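You operate a simulated robot arm through the tools that you are given. There is no shell and no other tool.

You run a simulated robot arm. Do the job below in one go: nothing can be reset, and whatever is moved stays where it is left.

## Task
Tidy up at the stirrer stretch of the stirrer bench. At the end: the sample jar eight is on the centrifuge stretch of the stirrer bench; the grey runner grease pot from the stirrer stretch of the stirrer bench is in the floor of the wipes drawer; whatever was shut is shut again. Leave all else as you found it, and nothing knocked over (what rides in a drawer may roll over). Set down upright: sample jar eight.

Only the result counts: the job must be done as asked and must still hold three seconds after the hand-in. Knocking over, shifting, dropping, spilling or breaking anything else fails it.

## Robot
A 6-joint arm with a two-finger gripper, fixed in place. Base frame: the origin is at the foot of the arm, x ahead of it, y to its left, z up. Lengths are in m, angles in degrees, forces in N, time in s.
Its first joint turns from -166.0 to 166.0 degrees. Payload 2.45 kg.
Tool frame: the origin (TCP) lies between the finger pads and is the grasp point; the fingertips stand 0.02 m ahead of it; z points along the fingers, y is the line along which they close. The gripper opens to 0.14 m. The gripper's body begins 0.168 m behind the TCP.
Orientation is told as [roll, pitch, yaw] about the base's x, y, z axes, in that order, counted from this pose: with the fingers straight down and closing along the base's y, the tool's x points along the base's -x, its y along +y and its z along -z.

## Interface
- The arm moves only by the tool apply_moves. Its argument "motion" is one flat list of numbers, 7 for each row, row after row: the shift along the base's x, y, z in mm, then the turn, a rotation vector about the base's x, y, z in degrees, then the gripper command, from -1 (shut) to 1 (fully open), values between in proportion. In form: [tx, ty, tz, ax, ay, az, fingers, tx, ty, tz, ax, ay, az, fingers, ...]. A call has 1 to 20 rows; each row shifts and turns the commanded pose from where the row before left it. Each row takes 0.2 s and may step no farther than 0.05 m and 8.6 degrees from the row before; otherwise, or with a gripper value out of range, the whole call is refused. A pose out of reach is approached as far as the arm can. The call stops where the force on the tool passes 40 N (or 10 N more than at its start, if that is more) or the arm is blocked; 0.2 s more then pass. Each finger travels about 0.045 m/s and halts on what it meets, pressing with about 26 N; the grip force reading is that of the motor and also rises with nothing between the fingers. The clock runs only during rows and for 0.2 s after the last one: add rows that do not move to give the fingers time. The reply holds the time, the measured pose of the TCP, the force on the tool along the base axes, the opening and the grip force, in the units named above and with some noise, with the torque about the TCP (base axes, N m) and any sound that the robot's microphone picked up.
- Cameras (640 x 400 px; columns grow to the right, rows downward): "scene" is fixed at [0.3932, 0.6371, 1.5111]; the picture's right is [-0.83, -0.56, 0.00], its down [-0.29, 0.43, -0.86] and it looks along [0.48, -0.71, -0.52] (base axes); focal length 321 px, centre (320, 200). "wrist" rides on the gripper at [0.078, 0.011, -0.209] in the tool frame; the picture's right is [-0.14, 0.99, 0.00], its down [-0.92, -0.13, -0.37] and it looks along [-0.36, -0.05, 0.93] (tool axes); focal length 280 px, centre (320, 200). There is no depth. A picture from a camera that has moved, and an enlarged one, comes with that camera's place and axes in the base frame and with its lens. The place of the scene camera against the robot may be out by one fixed shift of up to 0.025 m in any direction.
- get_image(camera): a new picture of that camera. The clock stands still meanwhile.
- enlarge(camera, box): a new picture of the part [left, top, right, bottom] of that camera's present view, enlarged. The clock stands still meanwhile.
- sign_off(): hands the job in; it is judged then, once.

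Places have to be worked out from the pictures, the camera data and where the tool is seen. Open the gripper and draw the arm clear of the work before you hand the job in, unless the task says otherwise.

The tools are called as a command line: name --argument value ..., lists and objects as JSON in quotes. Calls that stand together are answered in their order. apply_moves: Moves the arm, as the interface text tells. Its arguments: {"type":"object","properties":{"motion":{"type":"array","items":{"type":"number"}}},"required":["motion"]} The other tools are called the same way: get_image (camera) takes a picture; enlarge (camera, box) takes an enlarged picture of a part of a camera's view; sign_off () hands the job in.

At the start:

```text
time: 0.0
eef_pos: [0.8207, -0.2419, 1.1637]
tool_rot: [0.0, 0.0, -0.1]
contact_force: [0.3, 0.0, 0.1]
ft_torque: [0.0, -0.05, 0.01]
finger_gap: 0.1401
gripper_force: 0.0
```

scene: 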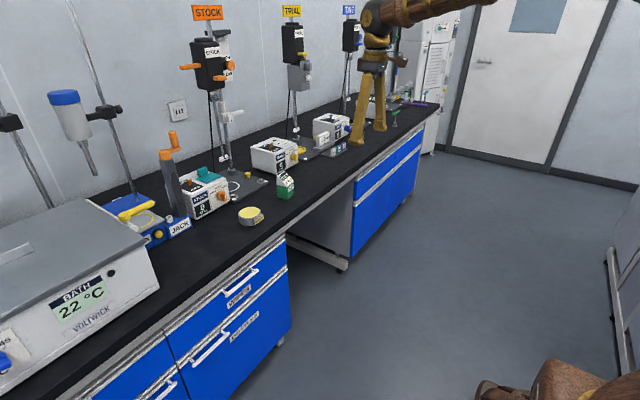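
wrist: 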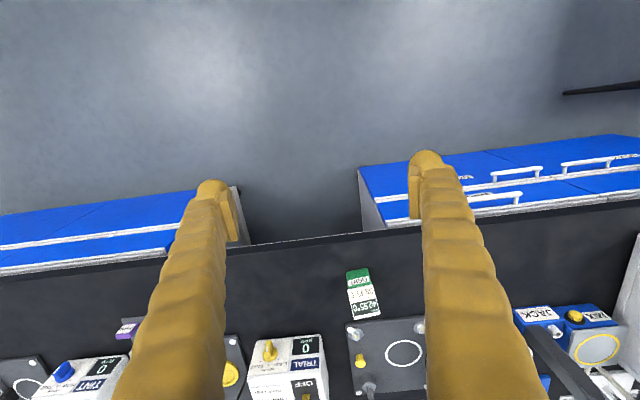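

I'll start by looking closely at the bench from the scene camera and the wrist camera.

enlarge --camera "scene" --box '[130, 130, 330, 255]'

enlarge --camera "scene" --box '[0, 200, 320, 400]'

enlarge --camera "scene" --box '[280, 50, 460, 170]'

enlarge --camera "wrist" --box '[320, 230, 640, 400]'

```text
3.20 times, centred on (230, 192) of scene
camera zoom: at [0.3932, 0.6371, 1.5111], right [-0.83, -0.56, 0.0], down [-0.29, 0.43, -0.86], along [0.48, -0.71, -0.52], focal length 1027 px, centre (608, 224)
```

zoom: 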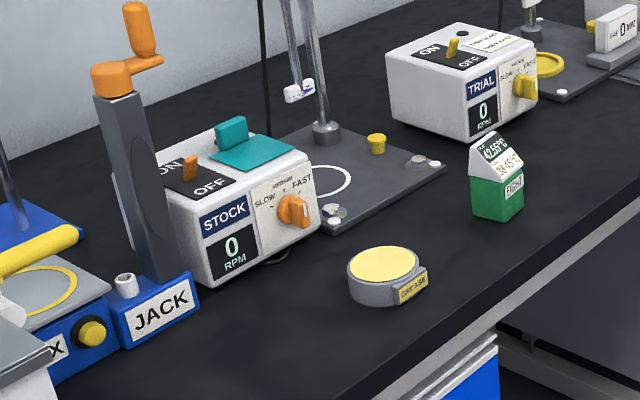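

```text
2.00 times, centred on (160, 300) of scene
camera zoom: at [0.3932, 0.6371, 1.5111], right [-0.83, -0.56, 0.0], down [-0.29, 0.43, -0.86], along [0.48, -0.71, -0.52], focal length 642 px, centre (640, 0)
```

zoom: 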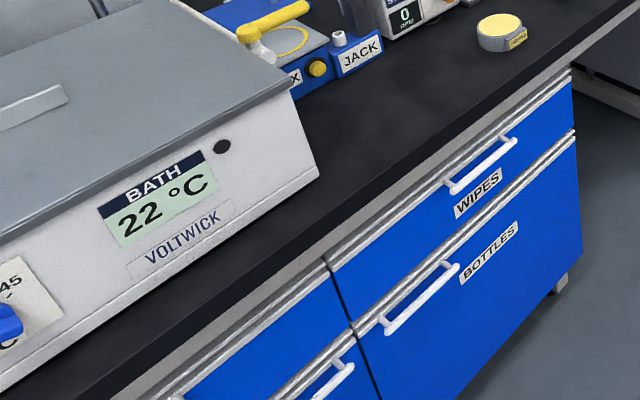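

```text
3.33 times, centred on (370, 110) of scene
camera zoom: at [0.3932, 0.6371, 1.5111], right [-0.83, -0.56, 0.0], down [-0.29, 0.43, -0.86], along [0.48, -0.71, -0.52], focal length 1069 px, centre (153, 500)
```

zoom: 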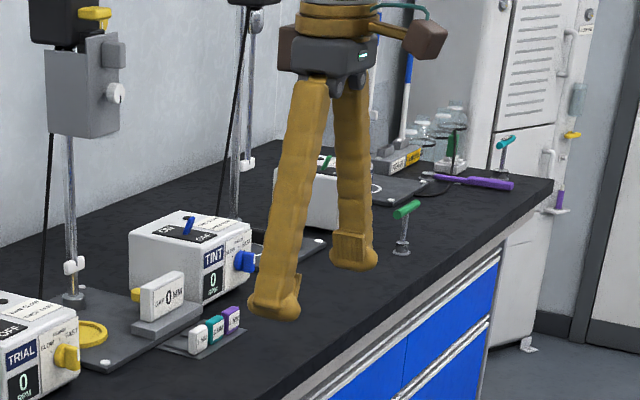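

```text
2.00 times, centred on (480, 315) of wrist
camera zoom: at [0.7426, -0.232, 1.3719], right [0.14, 0.99, 0.0], down [0.92, -0.13, 0.37], along [0.36, -0.05, -0.93], focal length 561 px, centre (0, -30)
```

zoom: 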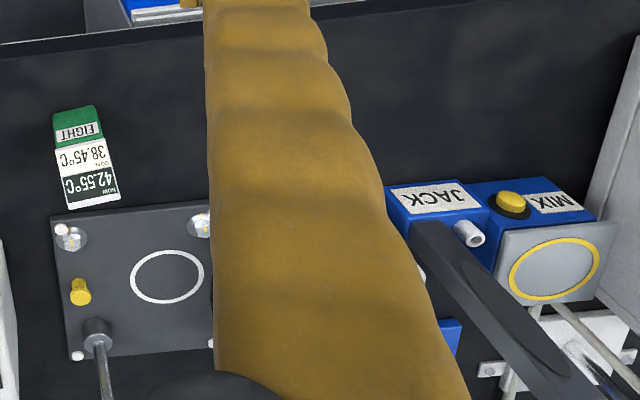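

The bench top appears to sit near z≈0.85 with its front edge at x≈1.04. The EIGHT carton is at about (1.12,-0.20) and the grease pot at about (1.13,-0.01). I still need to find the centrifuge stretch, so I'll tilt the tool forward in free air and look around.

apply_moves --motion '[-30, 0, 20, 0, -8, 0, 1, -30, 0, 20, 0, -8, 0, 1, -30, 0, 10, 0, -8, 0, 1, -30, 0, 0, 0, -8, 0, 1, -30, 0, 0, 0, -8, 0, 1]'

get_image --camera "wrist"

get_image --camera "scene"

```text
time: 1.2
eef_pos: [0.6737, -0.2464, 1.2031]
tool_rot: [0.6, -39.3, -0.4]
contact_force: [-0.6, 0.5, 1.2]
ft_torque: [-0.07, -0.07, -0.07]
finger_gap: 0.1398
gripper_force: 0.0
```

```text
taken
camera wrist: at [0.4803, -0.2361, 1.3152], right [0.11, 0.99, 0.09], down [0.48, -0.14, 0.87], along [0.87, -0.05, -0.49], focal length 280 px, centre (320, 200)
```

wrist: 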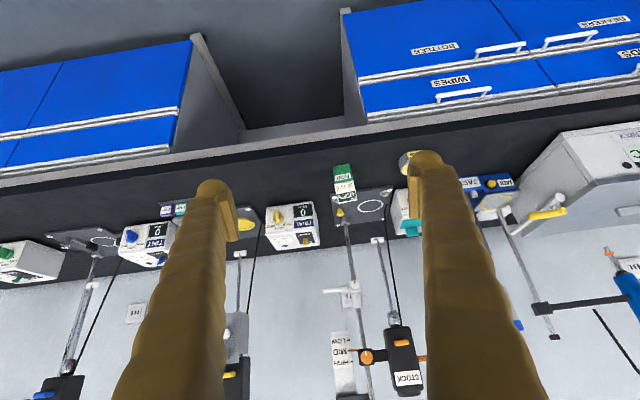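

```text
taken
```

scene: 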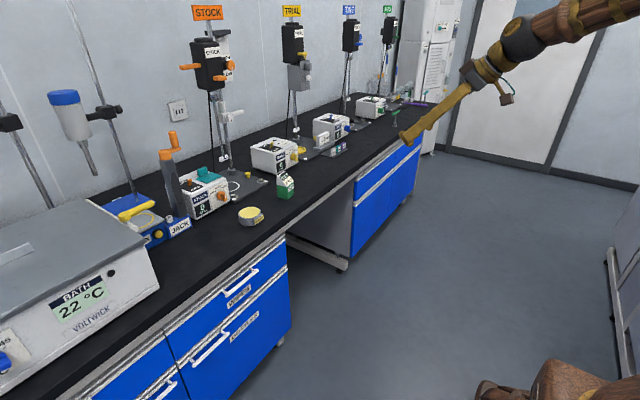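

Now I'll pan the tool toward +y to see the bench stretches beyond the bath.

apply_moves --motion '[-20, 20, 0, 0, 0, 8, 1, -20, 20, 0, 0, 0, 8, 1, -20, 20, 0, 0, 0, 8, 1, -20, 20, 0, 0, 0, 8, 1, -20, 20, 0, 0, 0, 8, 1, 0, 20, 0, 0, 0, 8, 1]'

get_image --camera "wrist"

```text
time: 2.6
eef_pos: [0.5691, -0.1217, 1.2146]
tool_rot: [-0.3, -40.0, 48.3]
contact_force: [-0.3, 0.2, 0.2]
ft_torque: [0.01, -0.03, 0.01]
finger_gap: 0.1399
gripper_force: 0.0
```

```text
taken
camera wrist: at [0.4324, -0.2583, 1.3243], right [-0.67, 0.74, 0.09], down [0.41, 0.27, 0.88], along [0.62, 0.62, -0.48], focal length 280 px, centre (320, 200)
```

wrist: 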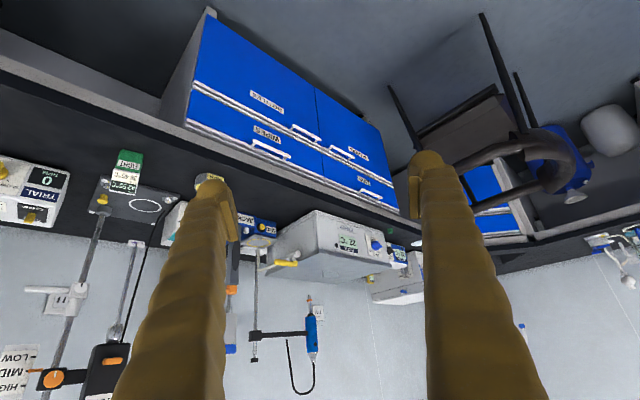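

enlarge --camera "wrist" --box '[240, 180, 440, 305]'

enlarge --camera "wrist" --box '[440, 60, 640, 300]'

enlarge --camera "wrist" --box '[60, 100, 260, 225]'

```text
3.20 times, centred on (340, 242) of wrist
camera zoom: at [0.4324, -0.2583, 1.3243], right [-0.67, 0.74, 0.09], down [0.41, 0.27, 0.88], along [0.62, 0.62, -0.48], focal length 897 px, centre (256, 64)
```

zoom: 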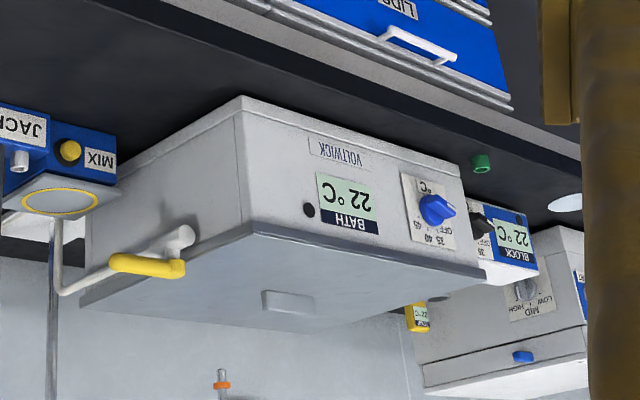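

```text
1.67 times, centred on (540, 180) of wrist
camera zoom: at [0.4324, -0.2583, 1.3243], right [-0.67, 0.74, 0.09], down [0.41, 0.27, 0.88], along [0.62, 0.62, -0.48], focal length 467 px, centre (-47, 233)
```

zoom: 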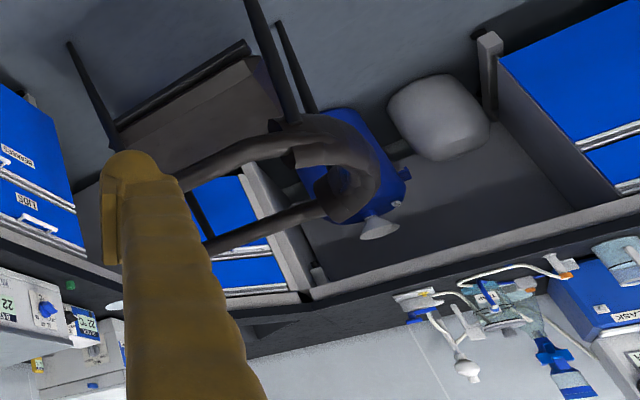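

```text
3.20 times, centred on (160, 162) of wrist
camera zoom: at [0.4324, -0.2583, 1.3243], right [-0.67, 0.74, 0.09], down [0.41, 0.27, 0.88], along [0.62, 0.62, -0.48], focal length 897 px, centre (832, 320)
```

zoom: 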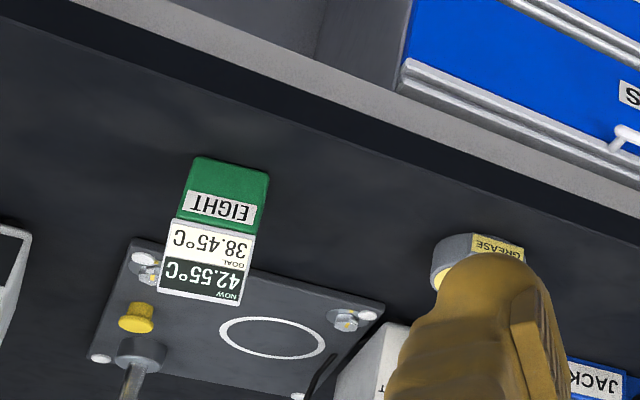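

A machine with a LOW/MID/HIGH dial sits in the corner past the bath. I'll pan and move further toward +y to identify it.

apply_moves --motion '[0, 45, 0, 0, 0, 8, 1, 0, 45, 0, 0, 0, 8, 1, 0, 45, 0, 0, 0, 0, 1, 0, 45, 0, 0, 0, 0, 1, 0, 45, 0, 0, 0, 0, 1, 0, 45, 0, 0, 0, 0, 1, 0, 45, 0, 0, 0, 0, 1]'

get_image --camera "wrist"

```text
time: 4.2
eef_pos: [0.5703, 0.1901, 1.2115]
tool_rot: [0.0, -39.9, 64.0]
contact_force: [0.8, 0.3, -0.2]
ft_torque: [0.01, 0.01, 0.03]
finger_gap: 0.1401
gripper_force: 0.1
```

```text
taken
camera wrist: at [0.4754, 0.0216, 1.3212], right [-0.84, 0.53, 0.09], down [0.32, 0.36, 0.87], along [0.43, 0.77, -0.48], focal length 280 px, centre (320, 200)
```

wrist: 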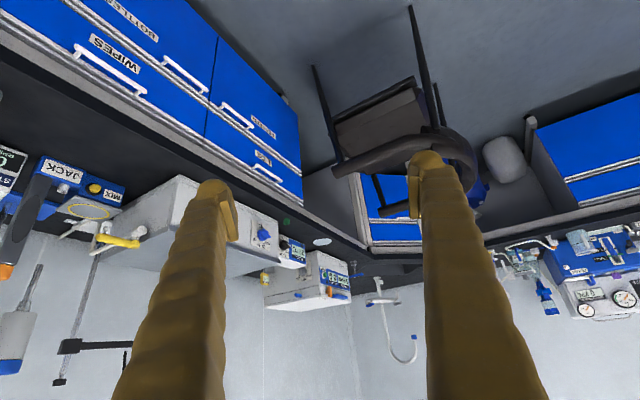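

enlarge --camera "wrist" --box '[230, 190, 430, 315]'

enlarge --camera "wrist" --box '[470, 210, 640, 330]'

```text
3.20 times, centred on (330, 252) of wrist
camera zoom: at [0.4754, 0.0216, 1.3212], right [-0.84, 0.53, 0.09], down [0.32, 0.36, 0.87], along [0.43, 0.77, -0.48], focal length 897 px, centre (288, 32)
```

zoom: 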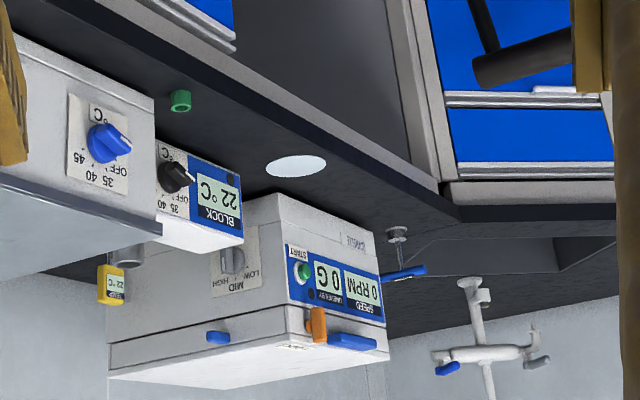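

```text
3.33 times, centred on (555, 270) of wrist
camera zoom: at [0.4754, 0.0216, 1.3212], right [-0.84, 0.53, 0.09], down [0.32, 0.36, 0.87], along [0.43, 0.77, -0.48], focal length 935 px, centre (-463, -33)
```

zoom: 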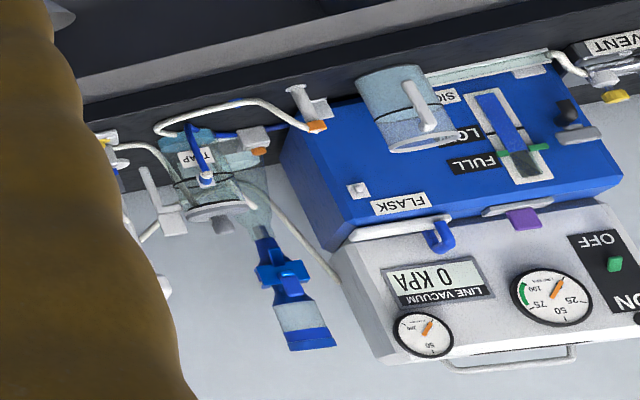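

The centrifuge is on the bench at roughly (1.2, 1.1), with a white disc in front of it, which looks far. Next I'll check the other end (−y), where there could be another one.

apply_moves --motion '[0, -45, 0, 0, 0, -8.5, 1, 0, -45, 0, 0, 0, -8.5, 1, 0, -45, 0, 0, 0, -8.5, 1, 0, -45, 0, 0, 0, -8.5, 1, 0, -45, 0, 0, 0, -8.5, 1, 0, -45, 0, 0, 0, -8.5, 1, 0, -45, 0, 0, 0, -8.5, 1, 0, -45, 0, 0, 0, -8.5, 1, 0, -45, 0, 0, 0, -8.5, 1, 0, -45, 0, 0, 0, -8.5, 1, 0, -45, 0, 0, 0, -8.5, 1, 0, -45, 0, 0, 0, -8.5, 1]'

get_image --camera "wrist"

```text
time: 6.2
eef_pos: [0.5902, -0.1095, 1.2109]
tool_rot: [0.0, -39.9, -1.1]
contact_force: [0.4, 0.3, -0.7]
ft_torque: [-0.03, -0.05, 0.0]
finger_gap: 0.1399
gripper_force: 0.0
stopped in row 9: the arm was blocked; the commanded pose is now the measured one
```

```text
taken
camera wrist: at [0.3976, -0.0948, 1.3211], right [0.12, 0.99, 0.09], down [0.47, -0.14, 0.87], along [0.88, -0.07, -0.48], focal length 280 px, centre (320, 200)
```

wrist: 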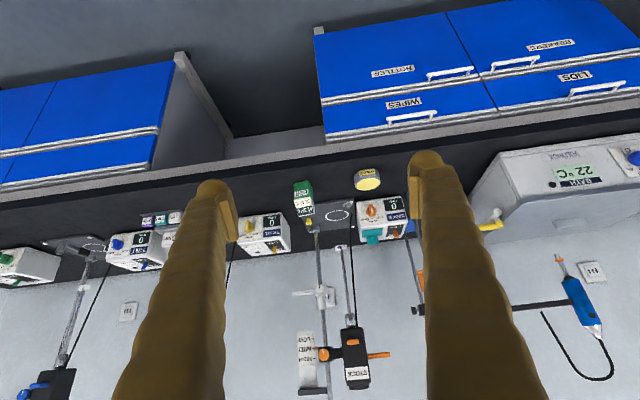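

The arm lagged and stopped, so I'll continue panning toward −y with gentler steps.

apply_moves --motion '[0, -25, 0, 0, 0, -6, 1, 0, -25, 0, 0, 0, -6, 1, 0, -25, 0, 0, 0, -6, 1, 0, -25, 0, 0, 0, -6, 1, 0, -25, 0, 0, 0, -6, 1, 0, -25, 0, 0, 0, -6, 1, 0, -25, 0, 0, 0, -6, 1]'

get_image --camera "wrist"

```text
time: 7.8
eef_pos: [0.5885, -0.288, 1.2116]
tool_rot: [0.1, -40.0, -43.7]
contact_force: [0.7, 1.2, -0.1]
ft_torque: [0.04, -0.04, 0.0]
finger_gap: 0.1399
gripper_force: 0.0
```

```text
taken
camera wrist: at [0.4552, -0.147, 1.3219], right [0.76, 0.64, 0.09], down [0.25, -0.42, 0.87], along [0.6, -0.64, -0.48], focal length 280 px, centre (320, 200)
```

wrist: 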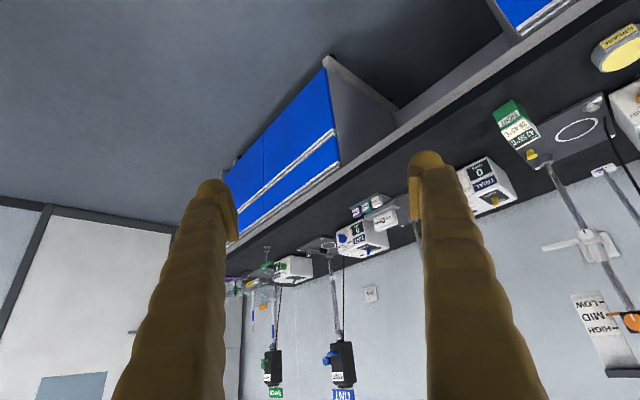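

Enlarging the far −y end and the area near the TINT stirrer, to see whether any centrifuge is there.

enlarge --camera "wrist" --box '[225, 230, 345, 305]'

enlarge --camera "wrist" --box '[320, 170, 480, 270]'

enlarge --camera "wrist" --box '[450, 60, 640, 180]'

enlarge --camera "scene" --box '[320, 50, 480, 150]'

```text
5.33 times, centred on (285, 268) of wrist
camera zoom: at [0.4552, -0.147, 1.3219], right [0.76, 0.64, 0.09], down [0.25, -0.42, 0.87], along [0.6, -0.64, -0.48], focal length 1495 px, centre (507, -160)
```

zoom: 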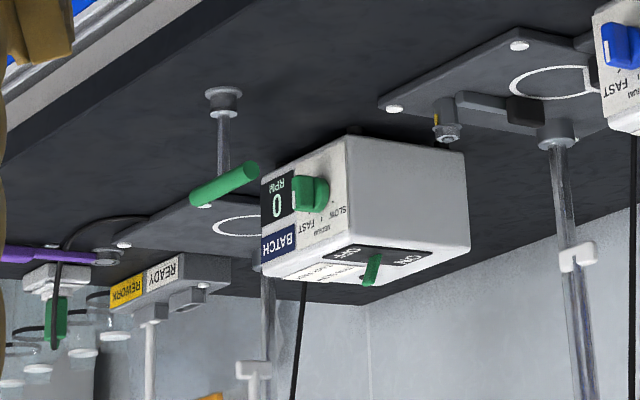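

```text
4.00 times, centred on (400, 220) of wrist
camera zoom: at [0.4552, -0.147, 1.3219], right [0.76, 0.64, 0.09], down [0.25, -0.42, 0.87], along [0.6, -0.64, -0.48], focal length 1122 px, centre (0, 120)
```

zoom: 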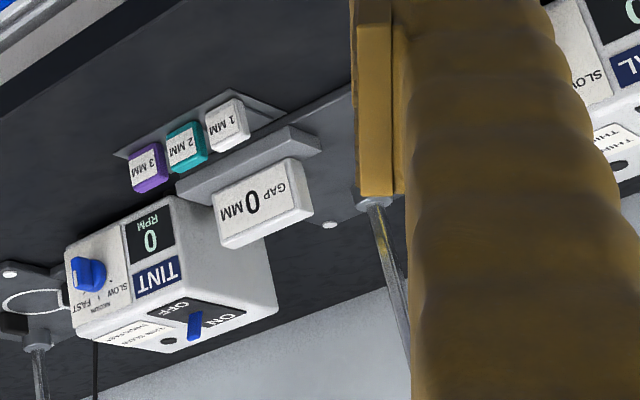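

```text
3.33 times, centred on (545, 120) of wrist
camera zoom: at [0.4552, -0.147, 1.3219], right [0.76, 0.64, 0.09], down [0.25, -0.42, 0.87], along [0.6, -0.64, -0.48], focal length 935 px, centre (-430, 467)
```

zoom: 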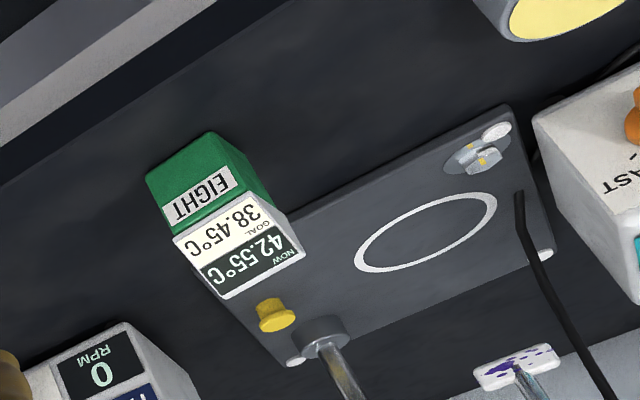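

```text
4.00 times, centred on (400, 100) of scene
camera zoom: at [0.3932, 0.6371, 1.5111], right [-0.83, -0.56, 0.0], down [-0.29, 0.43, -0.86], along [0.48, -0.71, -0.52], focal length 1283 px, centre (0, 600)
```

zoom: 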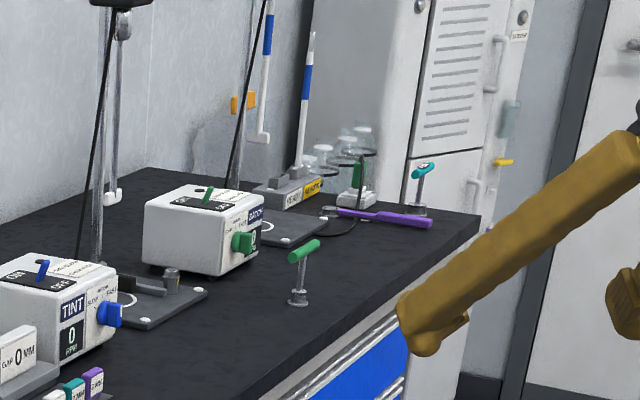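

No centrifuge at −y, so the centrifuge stretch must be toward +y. I'll test how far the arm reaches that way with the tool nearly horizontal at a safe height in free air.

apply_moves --motion '[0, 25, 0, 0, 0, 6, 1, 0, 25, 0, 0, 0, 6, 1, 0, 25, 0, 0, 0, 6, 1, 0, 25, 0, 0, 0, 6, 1, 0, 25, 0, 0, 0, 6, 1, 0, 25, 0, 0, 0, 6, 1, 0, 25, 0, 0, 0, 6, 1, 0, 25, 0, 0, 0, 6, 1, 0, 25, 0, 0, 0, 6, 1, 0, 25, 0, 0, 0, 6, 1, 0, 25, 0, 0, 0, 6, 1, 0, 25, 0, 0, 0, 6, 1, 0, 25, 0, 0, 0, 6, 1, 0, 25, 0, 0, 0, 6, 1]'

apply_moves --motion '[0, 25, 0, 3.86, -4.6, 0, 1, 0, 25, 0, 3.86, -4.6, 0, 1, 0, 25, 0, 3.86, -4.6, 0, 1, 0, 25, 0, 3.86, -4.6, 0, 1, 0, 25, 0, 3.86, -4.6, 0, 1, 0, 25, 0, 3.86, -4.6, 0, 1, 0, 25, 0, 3.86, -4.6, 0, 1, 0, 25, 0, 3.86, -4.6, 0, 1]'

get_image --camera "wrist"

get_image --camera "scene"

```text
time: 10.8
eef_pos: [0.5891, 0.0605, 1.2113]
tool_rot: [0.0, -40.0, 40.5]
contact_force: [0.1, 0.8, 0.9]
ft_torque: [-0.03, -0.04, 0.0]
finger_gap: 0.1401
gripper_force: 0.1
```

```text
time: 12.6
eef_pos: [0.6142, 0.2676, 1.2357]
tool_rot: [-10.8, -87.9, 51.2]
contact_force: [-0.3, 0.0, 0.5]
ft_torque: [-0.03, 0.0, -0.03]
finger_gap: 0.14
gripper_force: 0.0
out of reach, approached as far as the arm can: row 7, 8
```

```text
taken
camera wrist: at [0.4476, 0.1375, 1.1642], right [-0.64, 0.76, 0.13], down [-0.18, -0.31, 0.93], along [0.75, 0.57, 0.33], focal length 280 px, centre (320, 200)
```

wrist: 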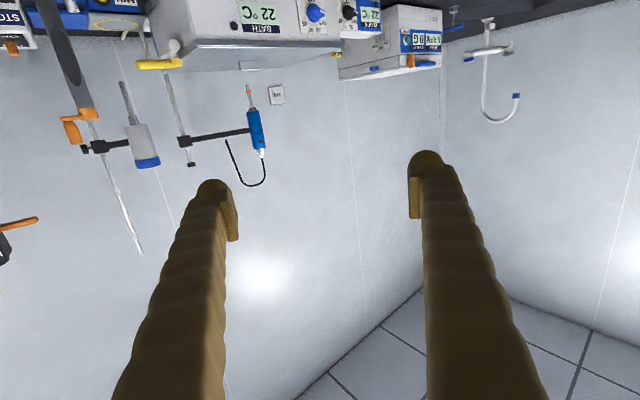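

```text
taken
```

scene: 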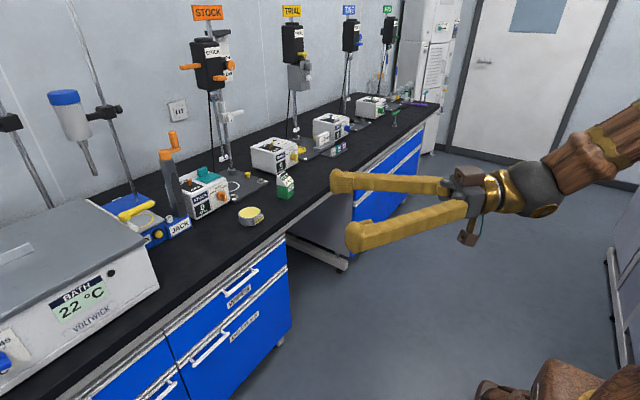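

I'll extend outward along roughly 40° azimuth to find the reach limit.

apply_moves --motion '[30, 30, 0, 0, 0, 0, 1, 30, 30, 0, 0, 0, 0, 1, 30, 30, 0, 0, 0, 0, 1, 30, 30, 0, 0, 0, 0, 1, 30, 30, 0, 0, 0, 0, 1, 30, 30, 0, 0, 0, 0, 1, 30, 30, 0, 0, 0, 0, 1, 30, 30, 0, 0, 0, 0, 1, 30, 30, 0, 0, 0, 0, 1, 30, 30, 0, 0, 0, 0, 1, 30, 30, 0, 0, 0, 0, 1]'

get_image --camera "scene"

get_image --camera "wrist"

```text
time: 15.0
eef_pos: [0.9455, 0.5946, 1.2351]
tool_rot: [-10.3, -88.0, 50.8]
contact_force: [-0.3, -0.1, 0.7]
ft_torque: [-0.04, 0.06, 0.0]
finger_gap: 0.1399
gripper_force: 0.0
```

```text
taken
```

scene: 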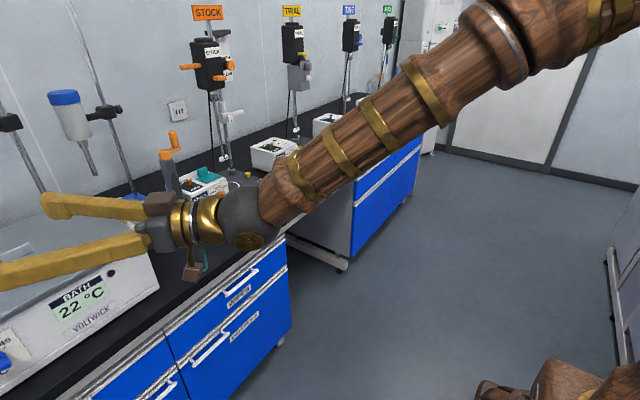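

```text
taken
camera wrist: at [0.7782, 0.4648, 1.165], right [-0.64, 0.76, 0.13], down [-0.18, -0.31, 0.93], along [0.75, 0.57, 0.33], focal length 280 px, centre (320, 200)
```

wrist: 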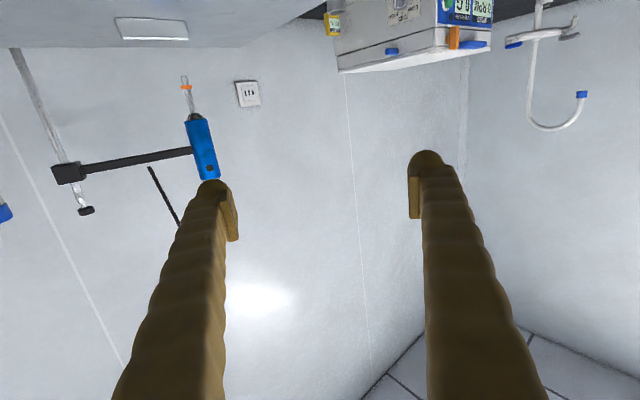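

r≈1.12 was reached without complaint. I'll push further along +y, staying over the aisle (x≈0.95–1.0).

apply_moves --motion '[0, 40, 0, 0, 0, 0, 1, 0, 40, 0, 0, 0, 0, 1, 0, 40, 0, 0, 0, 0, 1, 0, 40, 0, 0, 0, 0, 1, 0, 40, 0, 0, 0, 0, 1, 0, 40, 0, 0, 0, 0, 1, 0, 40, 0, 0, 0, 0, 1, 0, 40, 0, 0, 0, 0, 1]'

get_image --camera "wrist"

```text
time: 16.8
eef_pos: [1.0119, 0.7384, 1.2286]
tool_rot: [-6.9, -87.4, 49.5]
contact_force: [0.5, 0.0, -0.1]
ft_torque: [0.01, -0.02, 0.03]
finger_gap: 0.1401
gripper_force: 0.1
out of reach, approached as far as the arm can: row 1, 2, 3, 4, 5, 6, 7, 8
```

```text
taken
camera wrist: at [0.8493, 0.6023, 1.1601], right [-0.67, 0.73, 0.13], down [-0.16, -0.31, 0.94], along [0.73, 0.6, 0.32], focal length 280 px, centre (320, 200)
```

wrist: 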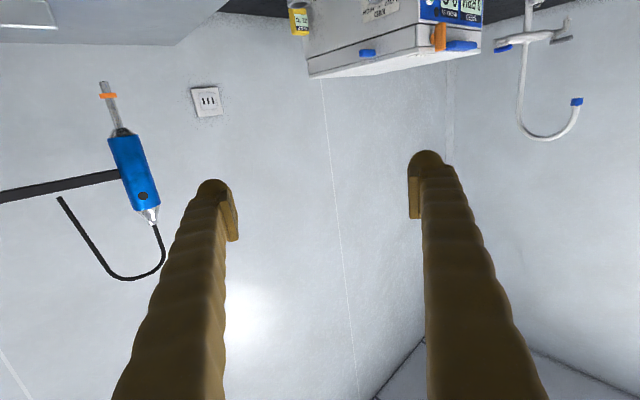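

The limit is r≈1.25 with a horizontal tool. I'll back off the same commanded amount, then tilt the tool down again for a good view of the bench strip in front of the bath.

apply_moves --motion '[0, -40, 0, 0, 0, 0, 1, 0, -40, 0, 0, 0, 0, 1, 0, -40, 0, 0, 0, 0, 1, 0, -40, 0, 0, 0, 0, 1, 0, -40, 0, 0, 0, 0, 1, 0, -40, 0, 0, 0, 0, 1, 0, -40, 0, 0, 0, 0, 1, 0, -40, 0, 0, 0, 0, 1, 0, 0, 0, 0, 0, 0, 1]'

apply_moves --motion '[-30, 0, 20, -3.86, 4.6, 0, 1, -30, 0, 20, -3.86, 4.6, 0, 1, -30, 0, 20, -3.86, 4.6, 0, 1, -30, 0, 20, -3.86, 4.6, 0, 1, -30, 0, 0, -3.86, 4.6, 0, 1, -30, 0, 0, -3.86, 4.6, 0, 1, 0, 0, 0, -3.86, 4.6, 0, 1, 0, 0, 0, -3.86, 4.6, 0, 1]'

get_image --camera "wrist"

```text
time: 18.8
eef_pos: [1.0144, 0.4127, 1.2314]
tool_rot: [-10.3, -88.0, 50.7]
contact_force: [0.5, -0.7, 0.7]
ft_torque: [0.03, 0.01, -0.01]
finger_gap: 0.1401
gripper_force: 0.1
out of reach, approached as far as the arm can: row 1
```

```text
time: 20.6
eef_pos: [0.836, 0.4115, 1.3105]
tool_rot: [0.0, -39.9, 40.5]
contact_force: [0.7, -0.8, -0.2]
ft_torque: [-0.01, 0.01, 0.01]
finger_gap: 0.14
gripper_force: 0.0
```

```text
taken
camera wrist: at [0.6818, 0.2949, 1.4209], right [-0.56, 0.82, 0.09], down [0.44, 0.21, 0.87], along [0.7, 0.53, -0.48], focal length 280 px, centre (320, 200)
```

wrist: 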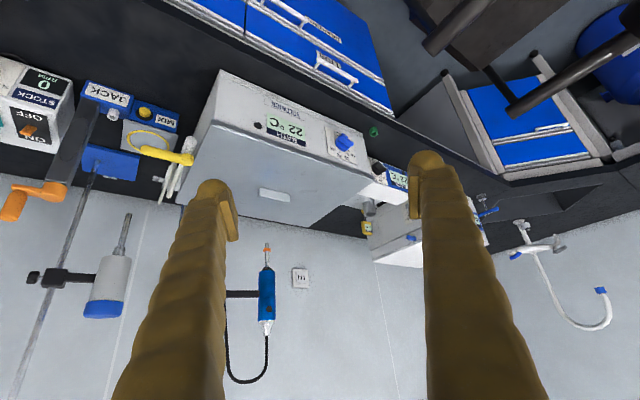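

enlarge --camera "wrist" --box '[60, 0, 300, 150]'

enlarge --camera "wrist" --box '[240, 60, 440, 185]'

```text
2.67 times, centred on (180, 75) of wrist
camera zoom: at [0.6818, 0.2949, 1.4209], right [-0.56, 0.82, 0.09], down [0.44, 0.21, 0.87], along [0.7, 0.53, -0.48], focal length 748 px, centre (693, 533)
```

zoom: 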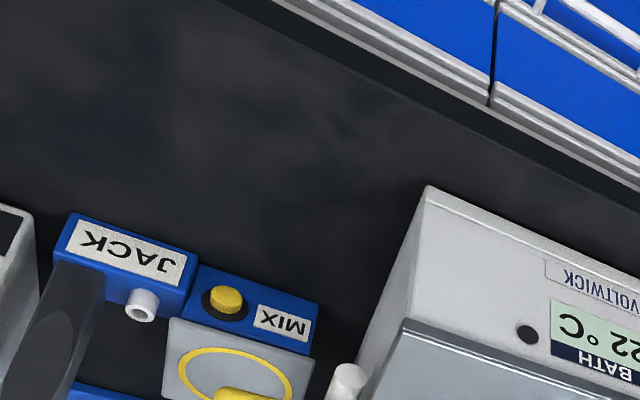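

```text
3.20 times, centred on (340, 122) of wrist
camera zoom: at [0.6818, 0.2949, 1.4209], right [-0.56, 0.82, 0.09], down [0.44, 0.21, 0.87], along [0.7, 0.53, -0.48], focal length 897 px, centre (256, 448)
```

zoom: 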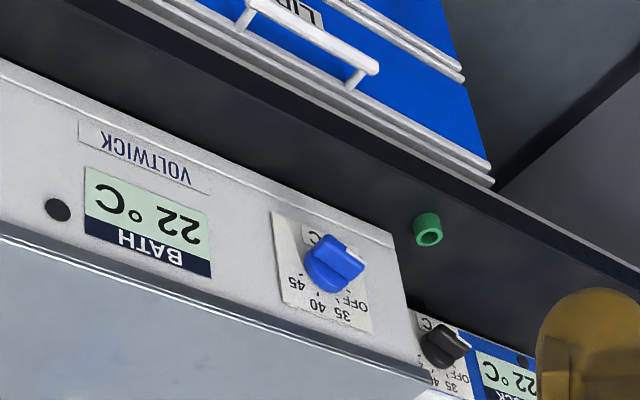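

Bath: front face x≈1.117, y≈0.384–0.82. Counter front edge x≈1.045. Now I'll return in front of the jar and pot for a closer look.

apply_moves --motion '[0, -45, 0, 0, 0, -4, 1, 0, -45, 0, 0, 0, -4, 1, 0, -45, 0, 0, 0, -4, 1, 0, -45, 0, 0, 0, -4, 1, 0, -45, 0, 0, 0, -4, 1, 0, -45, 0, 0, 0, -4, 1, 0, -45, 0, 0, 0, -4, 1, 0, -45, 0, 0, 0, -4, 1, 0, -45, -20, 0, 0, -4, 1, 0, -45, -20, 0, 0, -4.5, 1, 0, -45, -20, 0, 0, 0, 1, 0, -45, -20, 0, 0, 0, 1]'

get_image --camera "wrist"

```text
time: 23.2
eef_pos: [0.8354, -0.1283, 1.2322]
tool_rot: [0.0, -40.0, 0.0]
contact_force: [-1.1, -0.4, 0.5]
ft_torque: [0.01, 0.03, 0.0]
finger_gap: 0.1401
gripper_force: 0.0
```

```text
taken
camera wrist: at [0.6417, -0.1175, 1.3416], right [0.11, 0.99, 0.09], down [0.47, -0.13, 0.87], along [0.88, -0.05, -0.48], focal length 280 px, centre (320, 200)
```

wrist: 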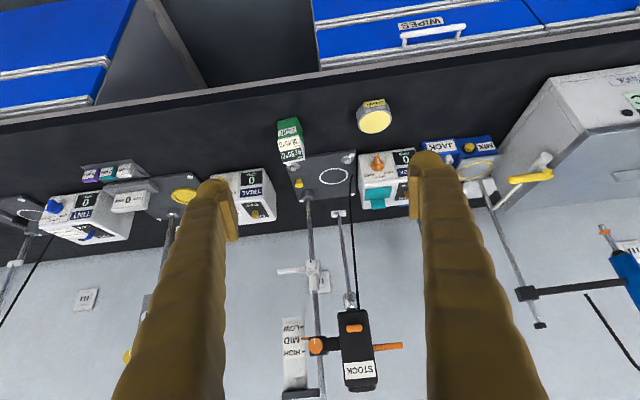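

enlarge --camera "wrist" --box '[250, 80, 410, 180]'

enlarge --camera "wrist" --box '[310, 0, 630, 100]'

```text
4.00 times, centred on (330, 130) of wrist
camera zoom: at [0.6417, -0.1175, 1.3416], right [0.11, 0.99, 0.09], down [0.47, -0.13, 0.87], along [0.88, -0.05, -0.48], focal length 1122 px, centre (280, 480)
```

zoom: 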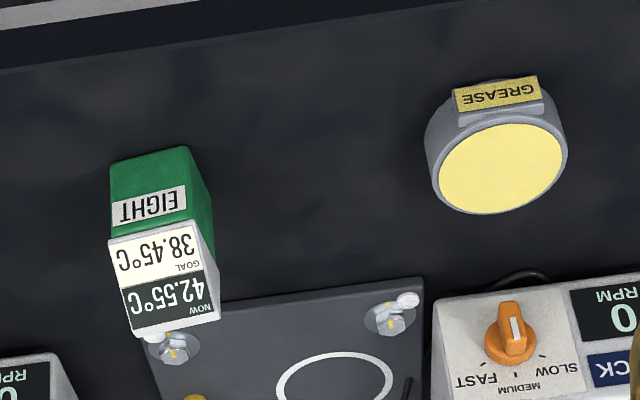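

```text
2.00 times, centred on (470, 50) of wrist
camera zoom: at [0.6417, -0.1175, 1.3416], right [0.11, 0.99, 0.09], down [0.47, -0.13, 0.87], along [0.88, -0.05, -0.48], focal length 561 px, centre (20, 500)
```

zoom: 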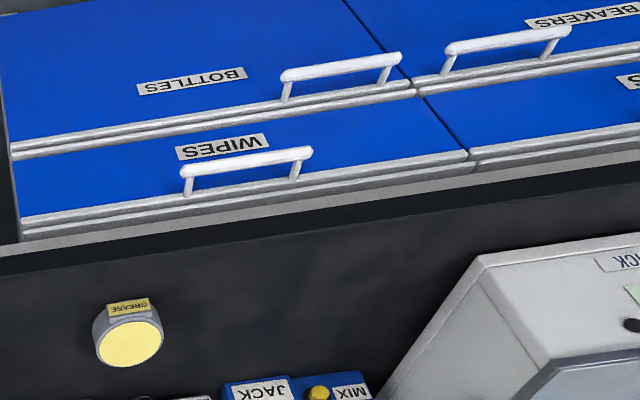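

Estimates so far:
- Jar: about 47 mm square, centred near (1.143,-0.199), yaw about 8°.
- Pot: centre (1.124,-0.004), about 78 mm across, lid top z≈0.895.
- WIPES handle bar: (1.034, y 0.08–0.217, z≈0.742), with about 29 mm standoff.

I'll roll the gripper so it closes vertically and come level with the handle, staying back in the aisle.

apply_moves --motion '[0, 25, 0, 5.27, 0, -6.28, 1, 0, 25, 0, 5.27, 0, -6.28, 1, 0, 25, 0, 5.27, 0, -6.28, 1, 0, 25, 0, 5.27, 0, -6.28, 1, 0, 25, 0, 5.27, 0, -6.28, 1, 0, 25, 0, 5.27, 0, -6.28, 1, 0, 25, 0, 5.27, 0, -6.28, 1, 0, 25, 0, 5.27, 0, -6.28, 1, 0, 25, 0, 5.27, 0, -6.28, 1, 0, 25, 0, 5.27, 0, -6.28, 1, 0, 26, 0, 5.2, 0, -6.2, 1]'

apply_moves --motion '[0, 0, -40, 0, -5, 0, 1, 0, 0, -40, 0, -5, 0, 1, 0, 0, -40, 0, -5, 0, 1, 0, 0, -40, 0, -5, 0, 1, 0, 0, -40, 0, -5, 0, 1, 0, 0, -40, 0, -5, 0, 1, 0, 0, -40, 0, -5, 0, 1, 0, 0, -40, 0, -5, 0, 1, 0, 0, -40, 0, -5, 0, 1, 0, 0, -40, 0, -5, 0, 1]'

get_image --camera "wrist"

get_image --camera "scene"

```text
time: 25.6
eef_pos: [0.8337, 0.1487, 1.2315]
tool_rot: [40.0, 0.2, -90.1]
contact_force: [-0.6, -0.5, -0.1]
ft_torque: [0.02, 0.0, -0.01]
finger_gap: 0.1402
gripper_force: 0.0
```

```text
time: 28.0
eef_pos: [0.8222, 0.2242, 1.0442]
tool_rot: [60.4, 2.9, -72.2]
contact_force: [0.2, 0.1, 0.3]
ft_torque: [0.0, 0.01, -0.02]
finger_gap: 0.1403
gripper_force: 0.0
out of reach, approached as far as the arm can: row 3, 4, 5, 6, 7, 8, 9
stopped in row 10: the arm was blocked; the commanded pose is now the measured one
```

```text
taken
camera wrist: at [0.6322, 0.2383, 1.1609], right [0.52, -0.02, 0.85], down [-0.08, -1.0, 0.02], along [0.85, -0.08, -0.52], focal length 280 px, centre (320, 200)
```

wrist: 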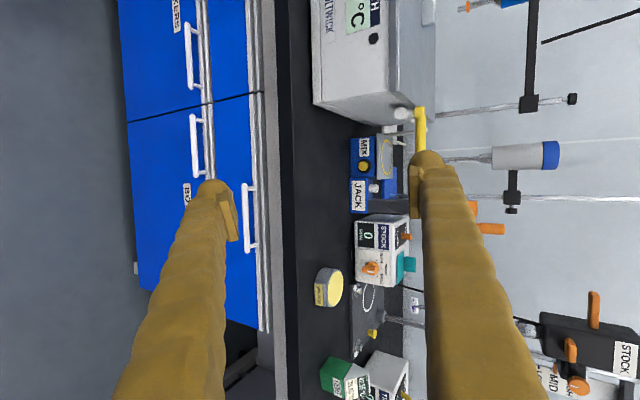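

```text
taken
```

scene: 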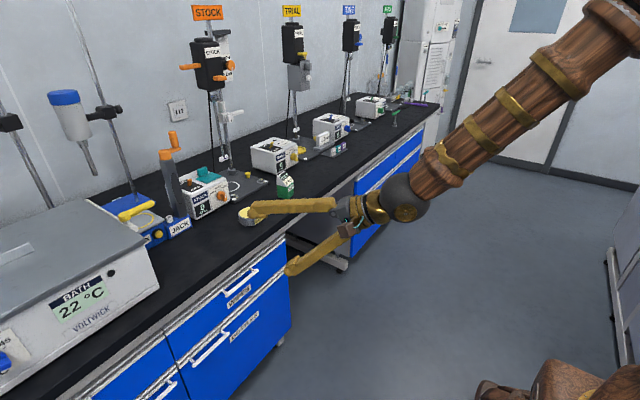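

The move stopped on a joint limit near horizontal, not on contact. I'll bring the tool back to a clean heading with a ~40° downward tilt, still rolled 90°, and check that this posture is reachable lower down.

apply_moves --motion '[0, -20, 0, 0, 0, -5.9, 1, 0, -20, 0, 0, 0, -5.9, 1, 0, -20, 0, 0, 0, -6, 1, 0, -16, 0, -1.45, 5.2, 0, 1, 0, 0, 0, -1.45, 5.2, 0, 1, 0, 0, 0, 0, 0, 0, 1]'

```text
time: 29.4
eef_pos: [0.8205, 0.1489, 1.0435]
tool_rot: [50.0, 0.0, -90.1]
contact_force: [0.6, -0.2, 0.4]
ft_torque: [-0.02, 0.0, -0.01]
finger_gap: 0.1399
gripper_force: 0.0
```

That posture is reachable. I'll move to a standoff in front of the handle with the fingers partly closed, and look.

apply_moves --motion '[18, 0, -41, 0, 0, 0, -0.4, 18, 0, -41, 0, 0, 0, -0.4, 18, 0, -41, 0, 0, 0, -0.4, 18, 0, -41, 0, 0, 0, -0.4, 18, 0, -41, 0, 0, 0, -0.4, 0, 0, 0, 0, 0, 0, -0.4]'

get_image --camera "wrist"

get_image --camera "scene"

```text
time: 30.8
eef_pos: [0.9083, 0.1479, 0.8402]
tool_rot: [50.0, 0.0, -90.2]
contact_force: [-0.3, 0.0, 0.7]
ft_torque: [0.02, 0.03, 0.0]
finger_gap: 0.042
gripper_force: 0.0
```

```text
taken
camera wrist: at [0.756, 0.2266, 0.9829], right [0.64, -0.14, 0.76], down [-0.37, -0.92, 0.14], along [0.68, -0.37, -0.64], focal length 280 px, centre (320, 200)
```

wrist: 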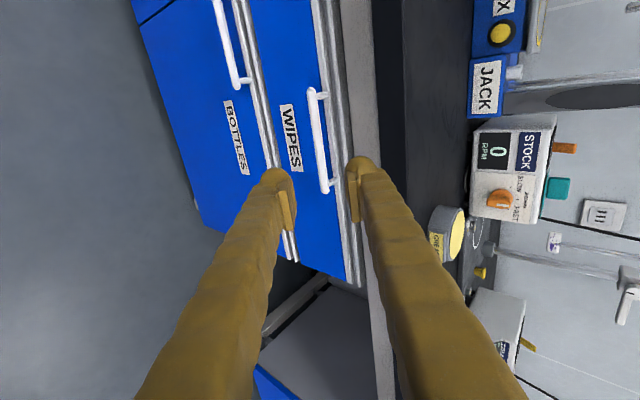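

```text
taken
```

scene: 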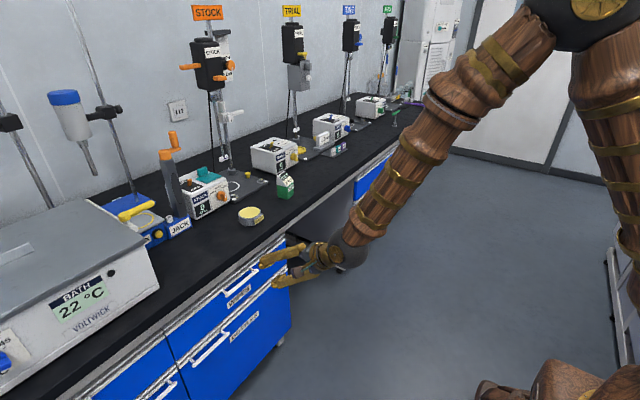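

Refined bar centre: about (1.037, 0.155, 0.737). I'll advance along the tool axis to ~45 mm short with the gap at ~26 mm, then check alignment.

apply_moves --motion '[30, 3, -25, 0, 0, 0, -0.62, 31, 2, -26, 0, 0, 0, -0.62, 31, 2, -26, 0, 0, 0, -0.62, 0, 0, 0, 0, 0, 0, -0.62]'

enlarge --camera "wrist" --box '[220, 100, 420, 225]'

enlarge --camera "scene" --box '[200, 230, 300, 310]'

```text
time: 31.8
eef_pos: [1.0021, 0.1546, 0.7623]
tool_rot: [50.0, 0.0, -90.2]
contact_force: [0.1, -0.5, -0.3]
ft_torque: [0.0, 0.02, 0.02]
finger_gap: 0.0263
gripper_force: 0.1
```

```text
3.20 times, centred on (320, 162) of wrist
camera zoom: at [0.8507, 0.2332, 0.9047], right [0.64, -0.14, 0.76], down [-0.37, -0.92, 0.14], along [0.68, -0.37, -0.64], focal length 897 px, centre (320, 320)
```

zoom: 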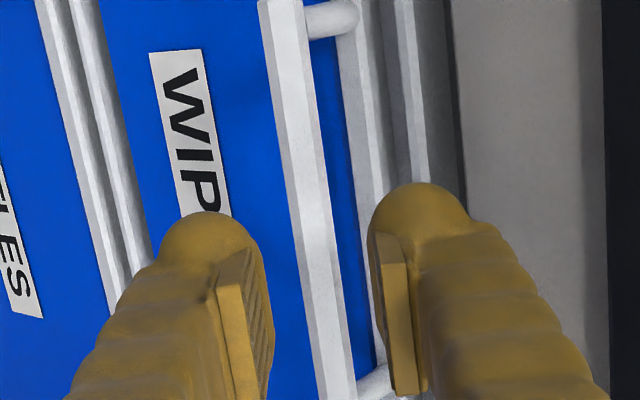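

```text
5.00 times, centred on (250, 270) of scene
camera zoom: at [0.3932, 0.6371, 1.5111], right [-0.83, -0.56, 0.0], down [-0.29, 0.43, -0.86], along [0.48, -0.71, -0.52], focal length 1604 px, centre (670, -150)
```

zoom: 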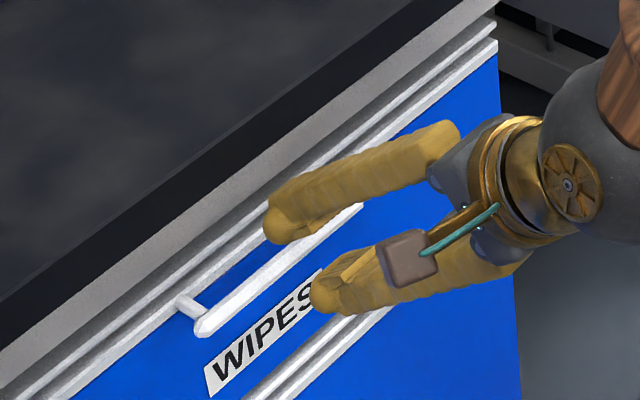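

The bar is centred between the fingers. I'll advance ~33 mm along the tool axis, pausing to check contact, and then close on the bar.

apply_moves --motion '[9, 0, -7.5, 0, 0, 0, -0.62, 9, 0, -7.5, 0, 0, 0, -0.62, 7.5, 0, -6.3, 0, 0, 0, -0.62]'

enlarge --camera "wrist" --box '[220, 100, 420, 225]'

enlarge --camera "scene" --box '[200, 230, 300, 310]'

```text
time: 32.6
eef_pos: [1.0292, 0.1537, 0.7406]
tool_rot: [50.0, 0.0, -90.2]
contact_force: [1.1, -1.3, -0.6]
ft_torque: [-0.02, -0.03, 0.02]
finger_gap: 0.0268
gripper_force: 0.0
```

```text
3.20 times, centred on (320, 162) of wrist
camera zoom: at [0.8767, 0.2329, 0.8834], right [0.64, -0.14, 0.76], down [-0.37, -0.92, 0.14], along [0.68, -0.37, -0.64], focal length 897 px, centre (320, 320)
```

zoom: 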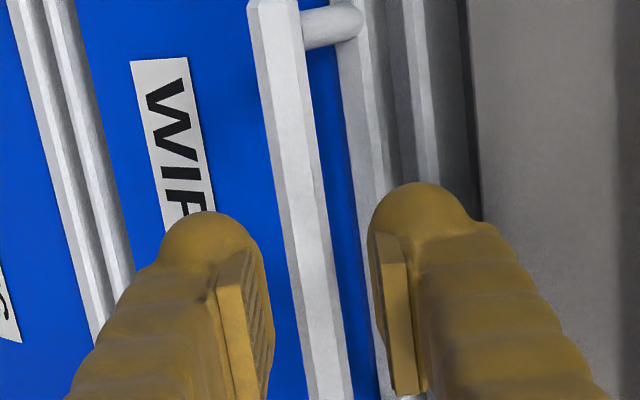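

```text
5.00 times, centred on (250, 270) of scene
camera zoom: at [0.3932, 0.6371, 1.5111], right [-0.83, -0.56, 0.0], down [-0.29, 0.43, -0.86], along [0.48, -0.71, -0.52], focal length 1604 px, centre (670, -150)
```

zoom: 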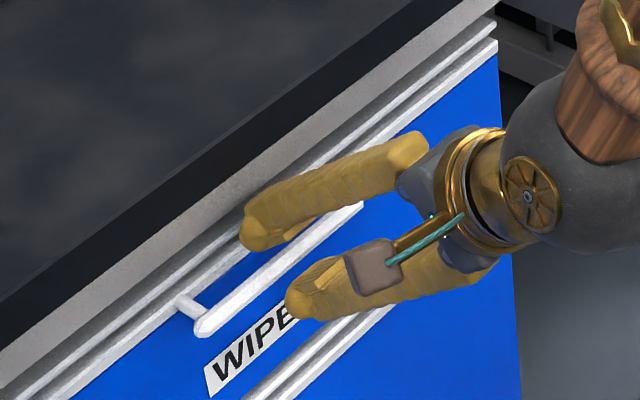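

No contact, and the bar appears to lie between the fingertips. I'll close the gripper and see where it stops.

apply_moves --motion '[0, 0, 0, 0, 0, 0, -1, 0, 0, 0, 0, 0, 0, -1, 0, 0, 0, 0, 0, 0, -1]'

enlarge --camera "wrist" --box '[220, 100, 420, 225]'

```text
time: 33.4
eef_pos: [1.0289, 0.1536, 0.7409]
tool_rot: [50.1, 0.0, -90.2]
contact_force: [-0.2, -0.5, 0.8]
ft_torque: [0.03, 0.01, 0.02]
finger_gap: 0.0001
gripper_force: 25.9
```

```text
3.20 times, centred on (320, 162) of wrist
camera zoom: at [0.8766, 0.2328, 0.8833], right [0.64, -0.14, 0.76], down [-0.37, -0.92, 0.14], along [0.68, -0.37, -0.64], focal length 897 px, centre (320, 320)
```

zoom: 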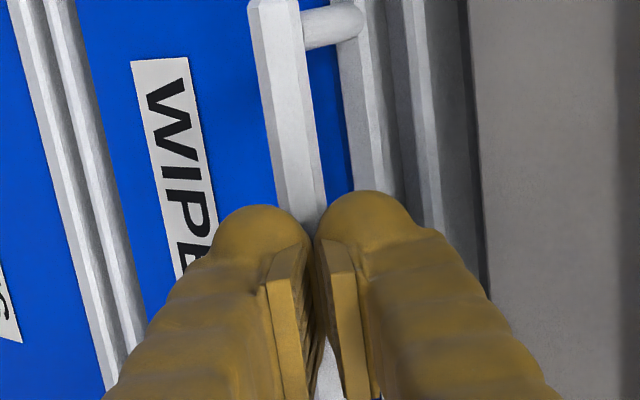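

The fingers closed on nothing, so the bar is still ahead of the tips (x≈1.05). I'll reopen, advance 18 mm more and close again.

apply_moves --motion '[0, 0, 0, 0, 0, 0, -0.6, 0, 0, 0, 0, 0, 0, -0.6, 0, 0, 0, 0, 0, 0, -0.6, 7, 0, -5.8, 0, 0, 0, -0.6, 7, 0, -5.8, 0, 0, 0, -0.6, 0, 0, 0, 0, 0, 0, -0.6]'

enlarge --camera "wrist" --box '[220, 100, 420, 225]'

enlarge --camera "scene" --box '[200, 230, 300, 310]'

```text
time: 34.8
eef_pos: [1.0429, 0.1527, 0.7297]
tool_rot: [50.0, 0.0, -90.3]
contact_force: [-0.4, -0.1, -0.4]
ft_torque: [0.02, -0.01, -0.01]
finger_gap: 0.0281
gripper_force: 0.1
```

```text
3.20 times, centred on (320, 162) of wrist
camera zoom: at [0.8905, 0.2318, 0.8722], right [0.64, -0.14, 0.76], down [-0.37, -0.92, 0.14], along [0.68, -0.37, -0.64], focal length 897 px, centre (320, 320)
```

zoom: 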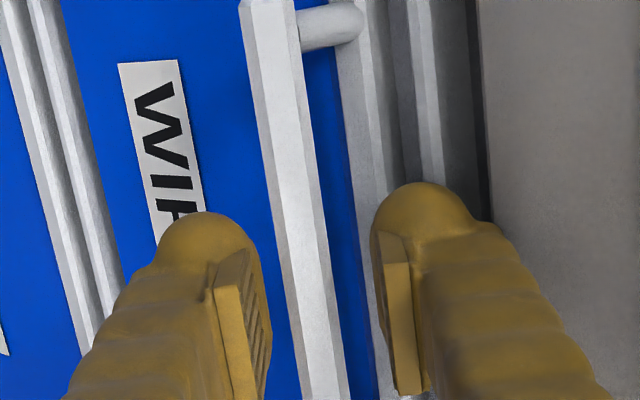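

```text
5.00 times, centred on (250, 270) of scene
camera zoom: at [0.3932, 0.6371, 1.5111], right [-0.83, -0.56, 0.0], down [-0.29, 0.43, -0.86], along [0.48, -0.71, -0.52], focal length 1604 px, centre (670, -150)
```

zoom: 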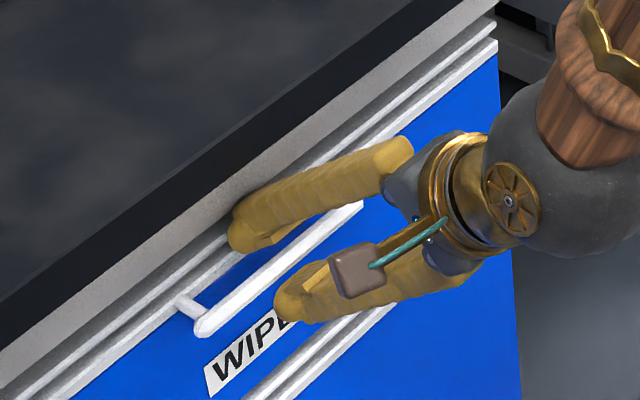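

apply_moves --motion '[0, 0, 0, 0, 0, 0, -1, 0, 0, 0, 0, 0, 0, -1, 0, 0, 0, 0, 0, 0, -1]'

enlarge --camera "wrist" --box '[220, 100, 420, 225]'

```text
time: 35.6
eef_pos: [1.0402, 0.1539, 0.7274]
tool_rot: [49.8, 0.0, -90.3]
contact_force: [-20.6, 0.3, -21.8]
ft_torque: [-0.07, 0.22, 0.07]
finger_gap: 0.0186
gripper_force: 44.1
```

```text
3.20 times, centred on (320, 162) of wrist
camera zoom: at [0.8896, 0.2319, 0.8707], right [0.64, -0.14, 0.76], down [-0.37, -0.92, 0.14], along [0.68, -0.37, -0.64], focal length 897 px, centre (320, 320)
```

zoom: 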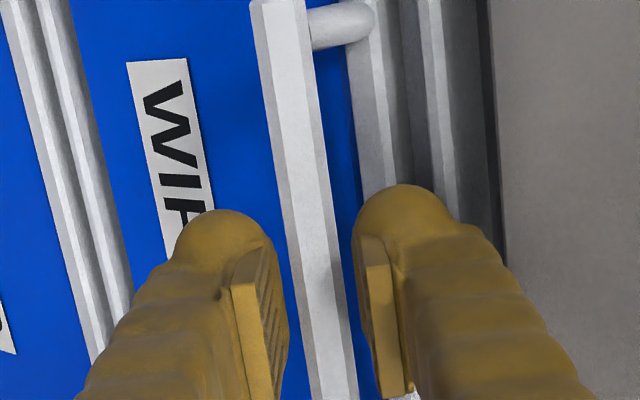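

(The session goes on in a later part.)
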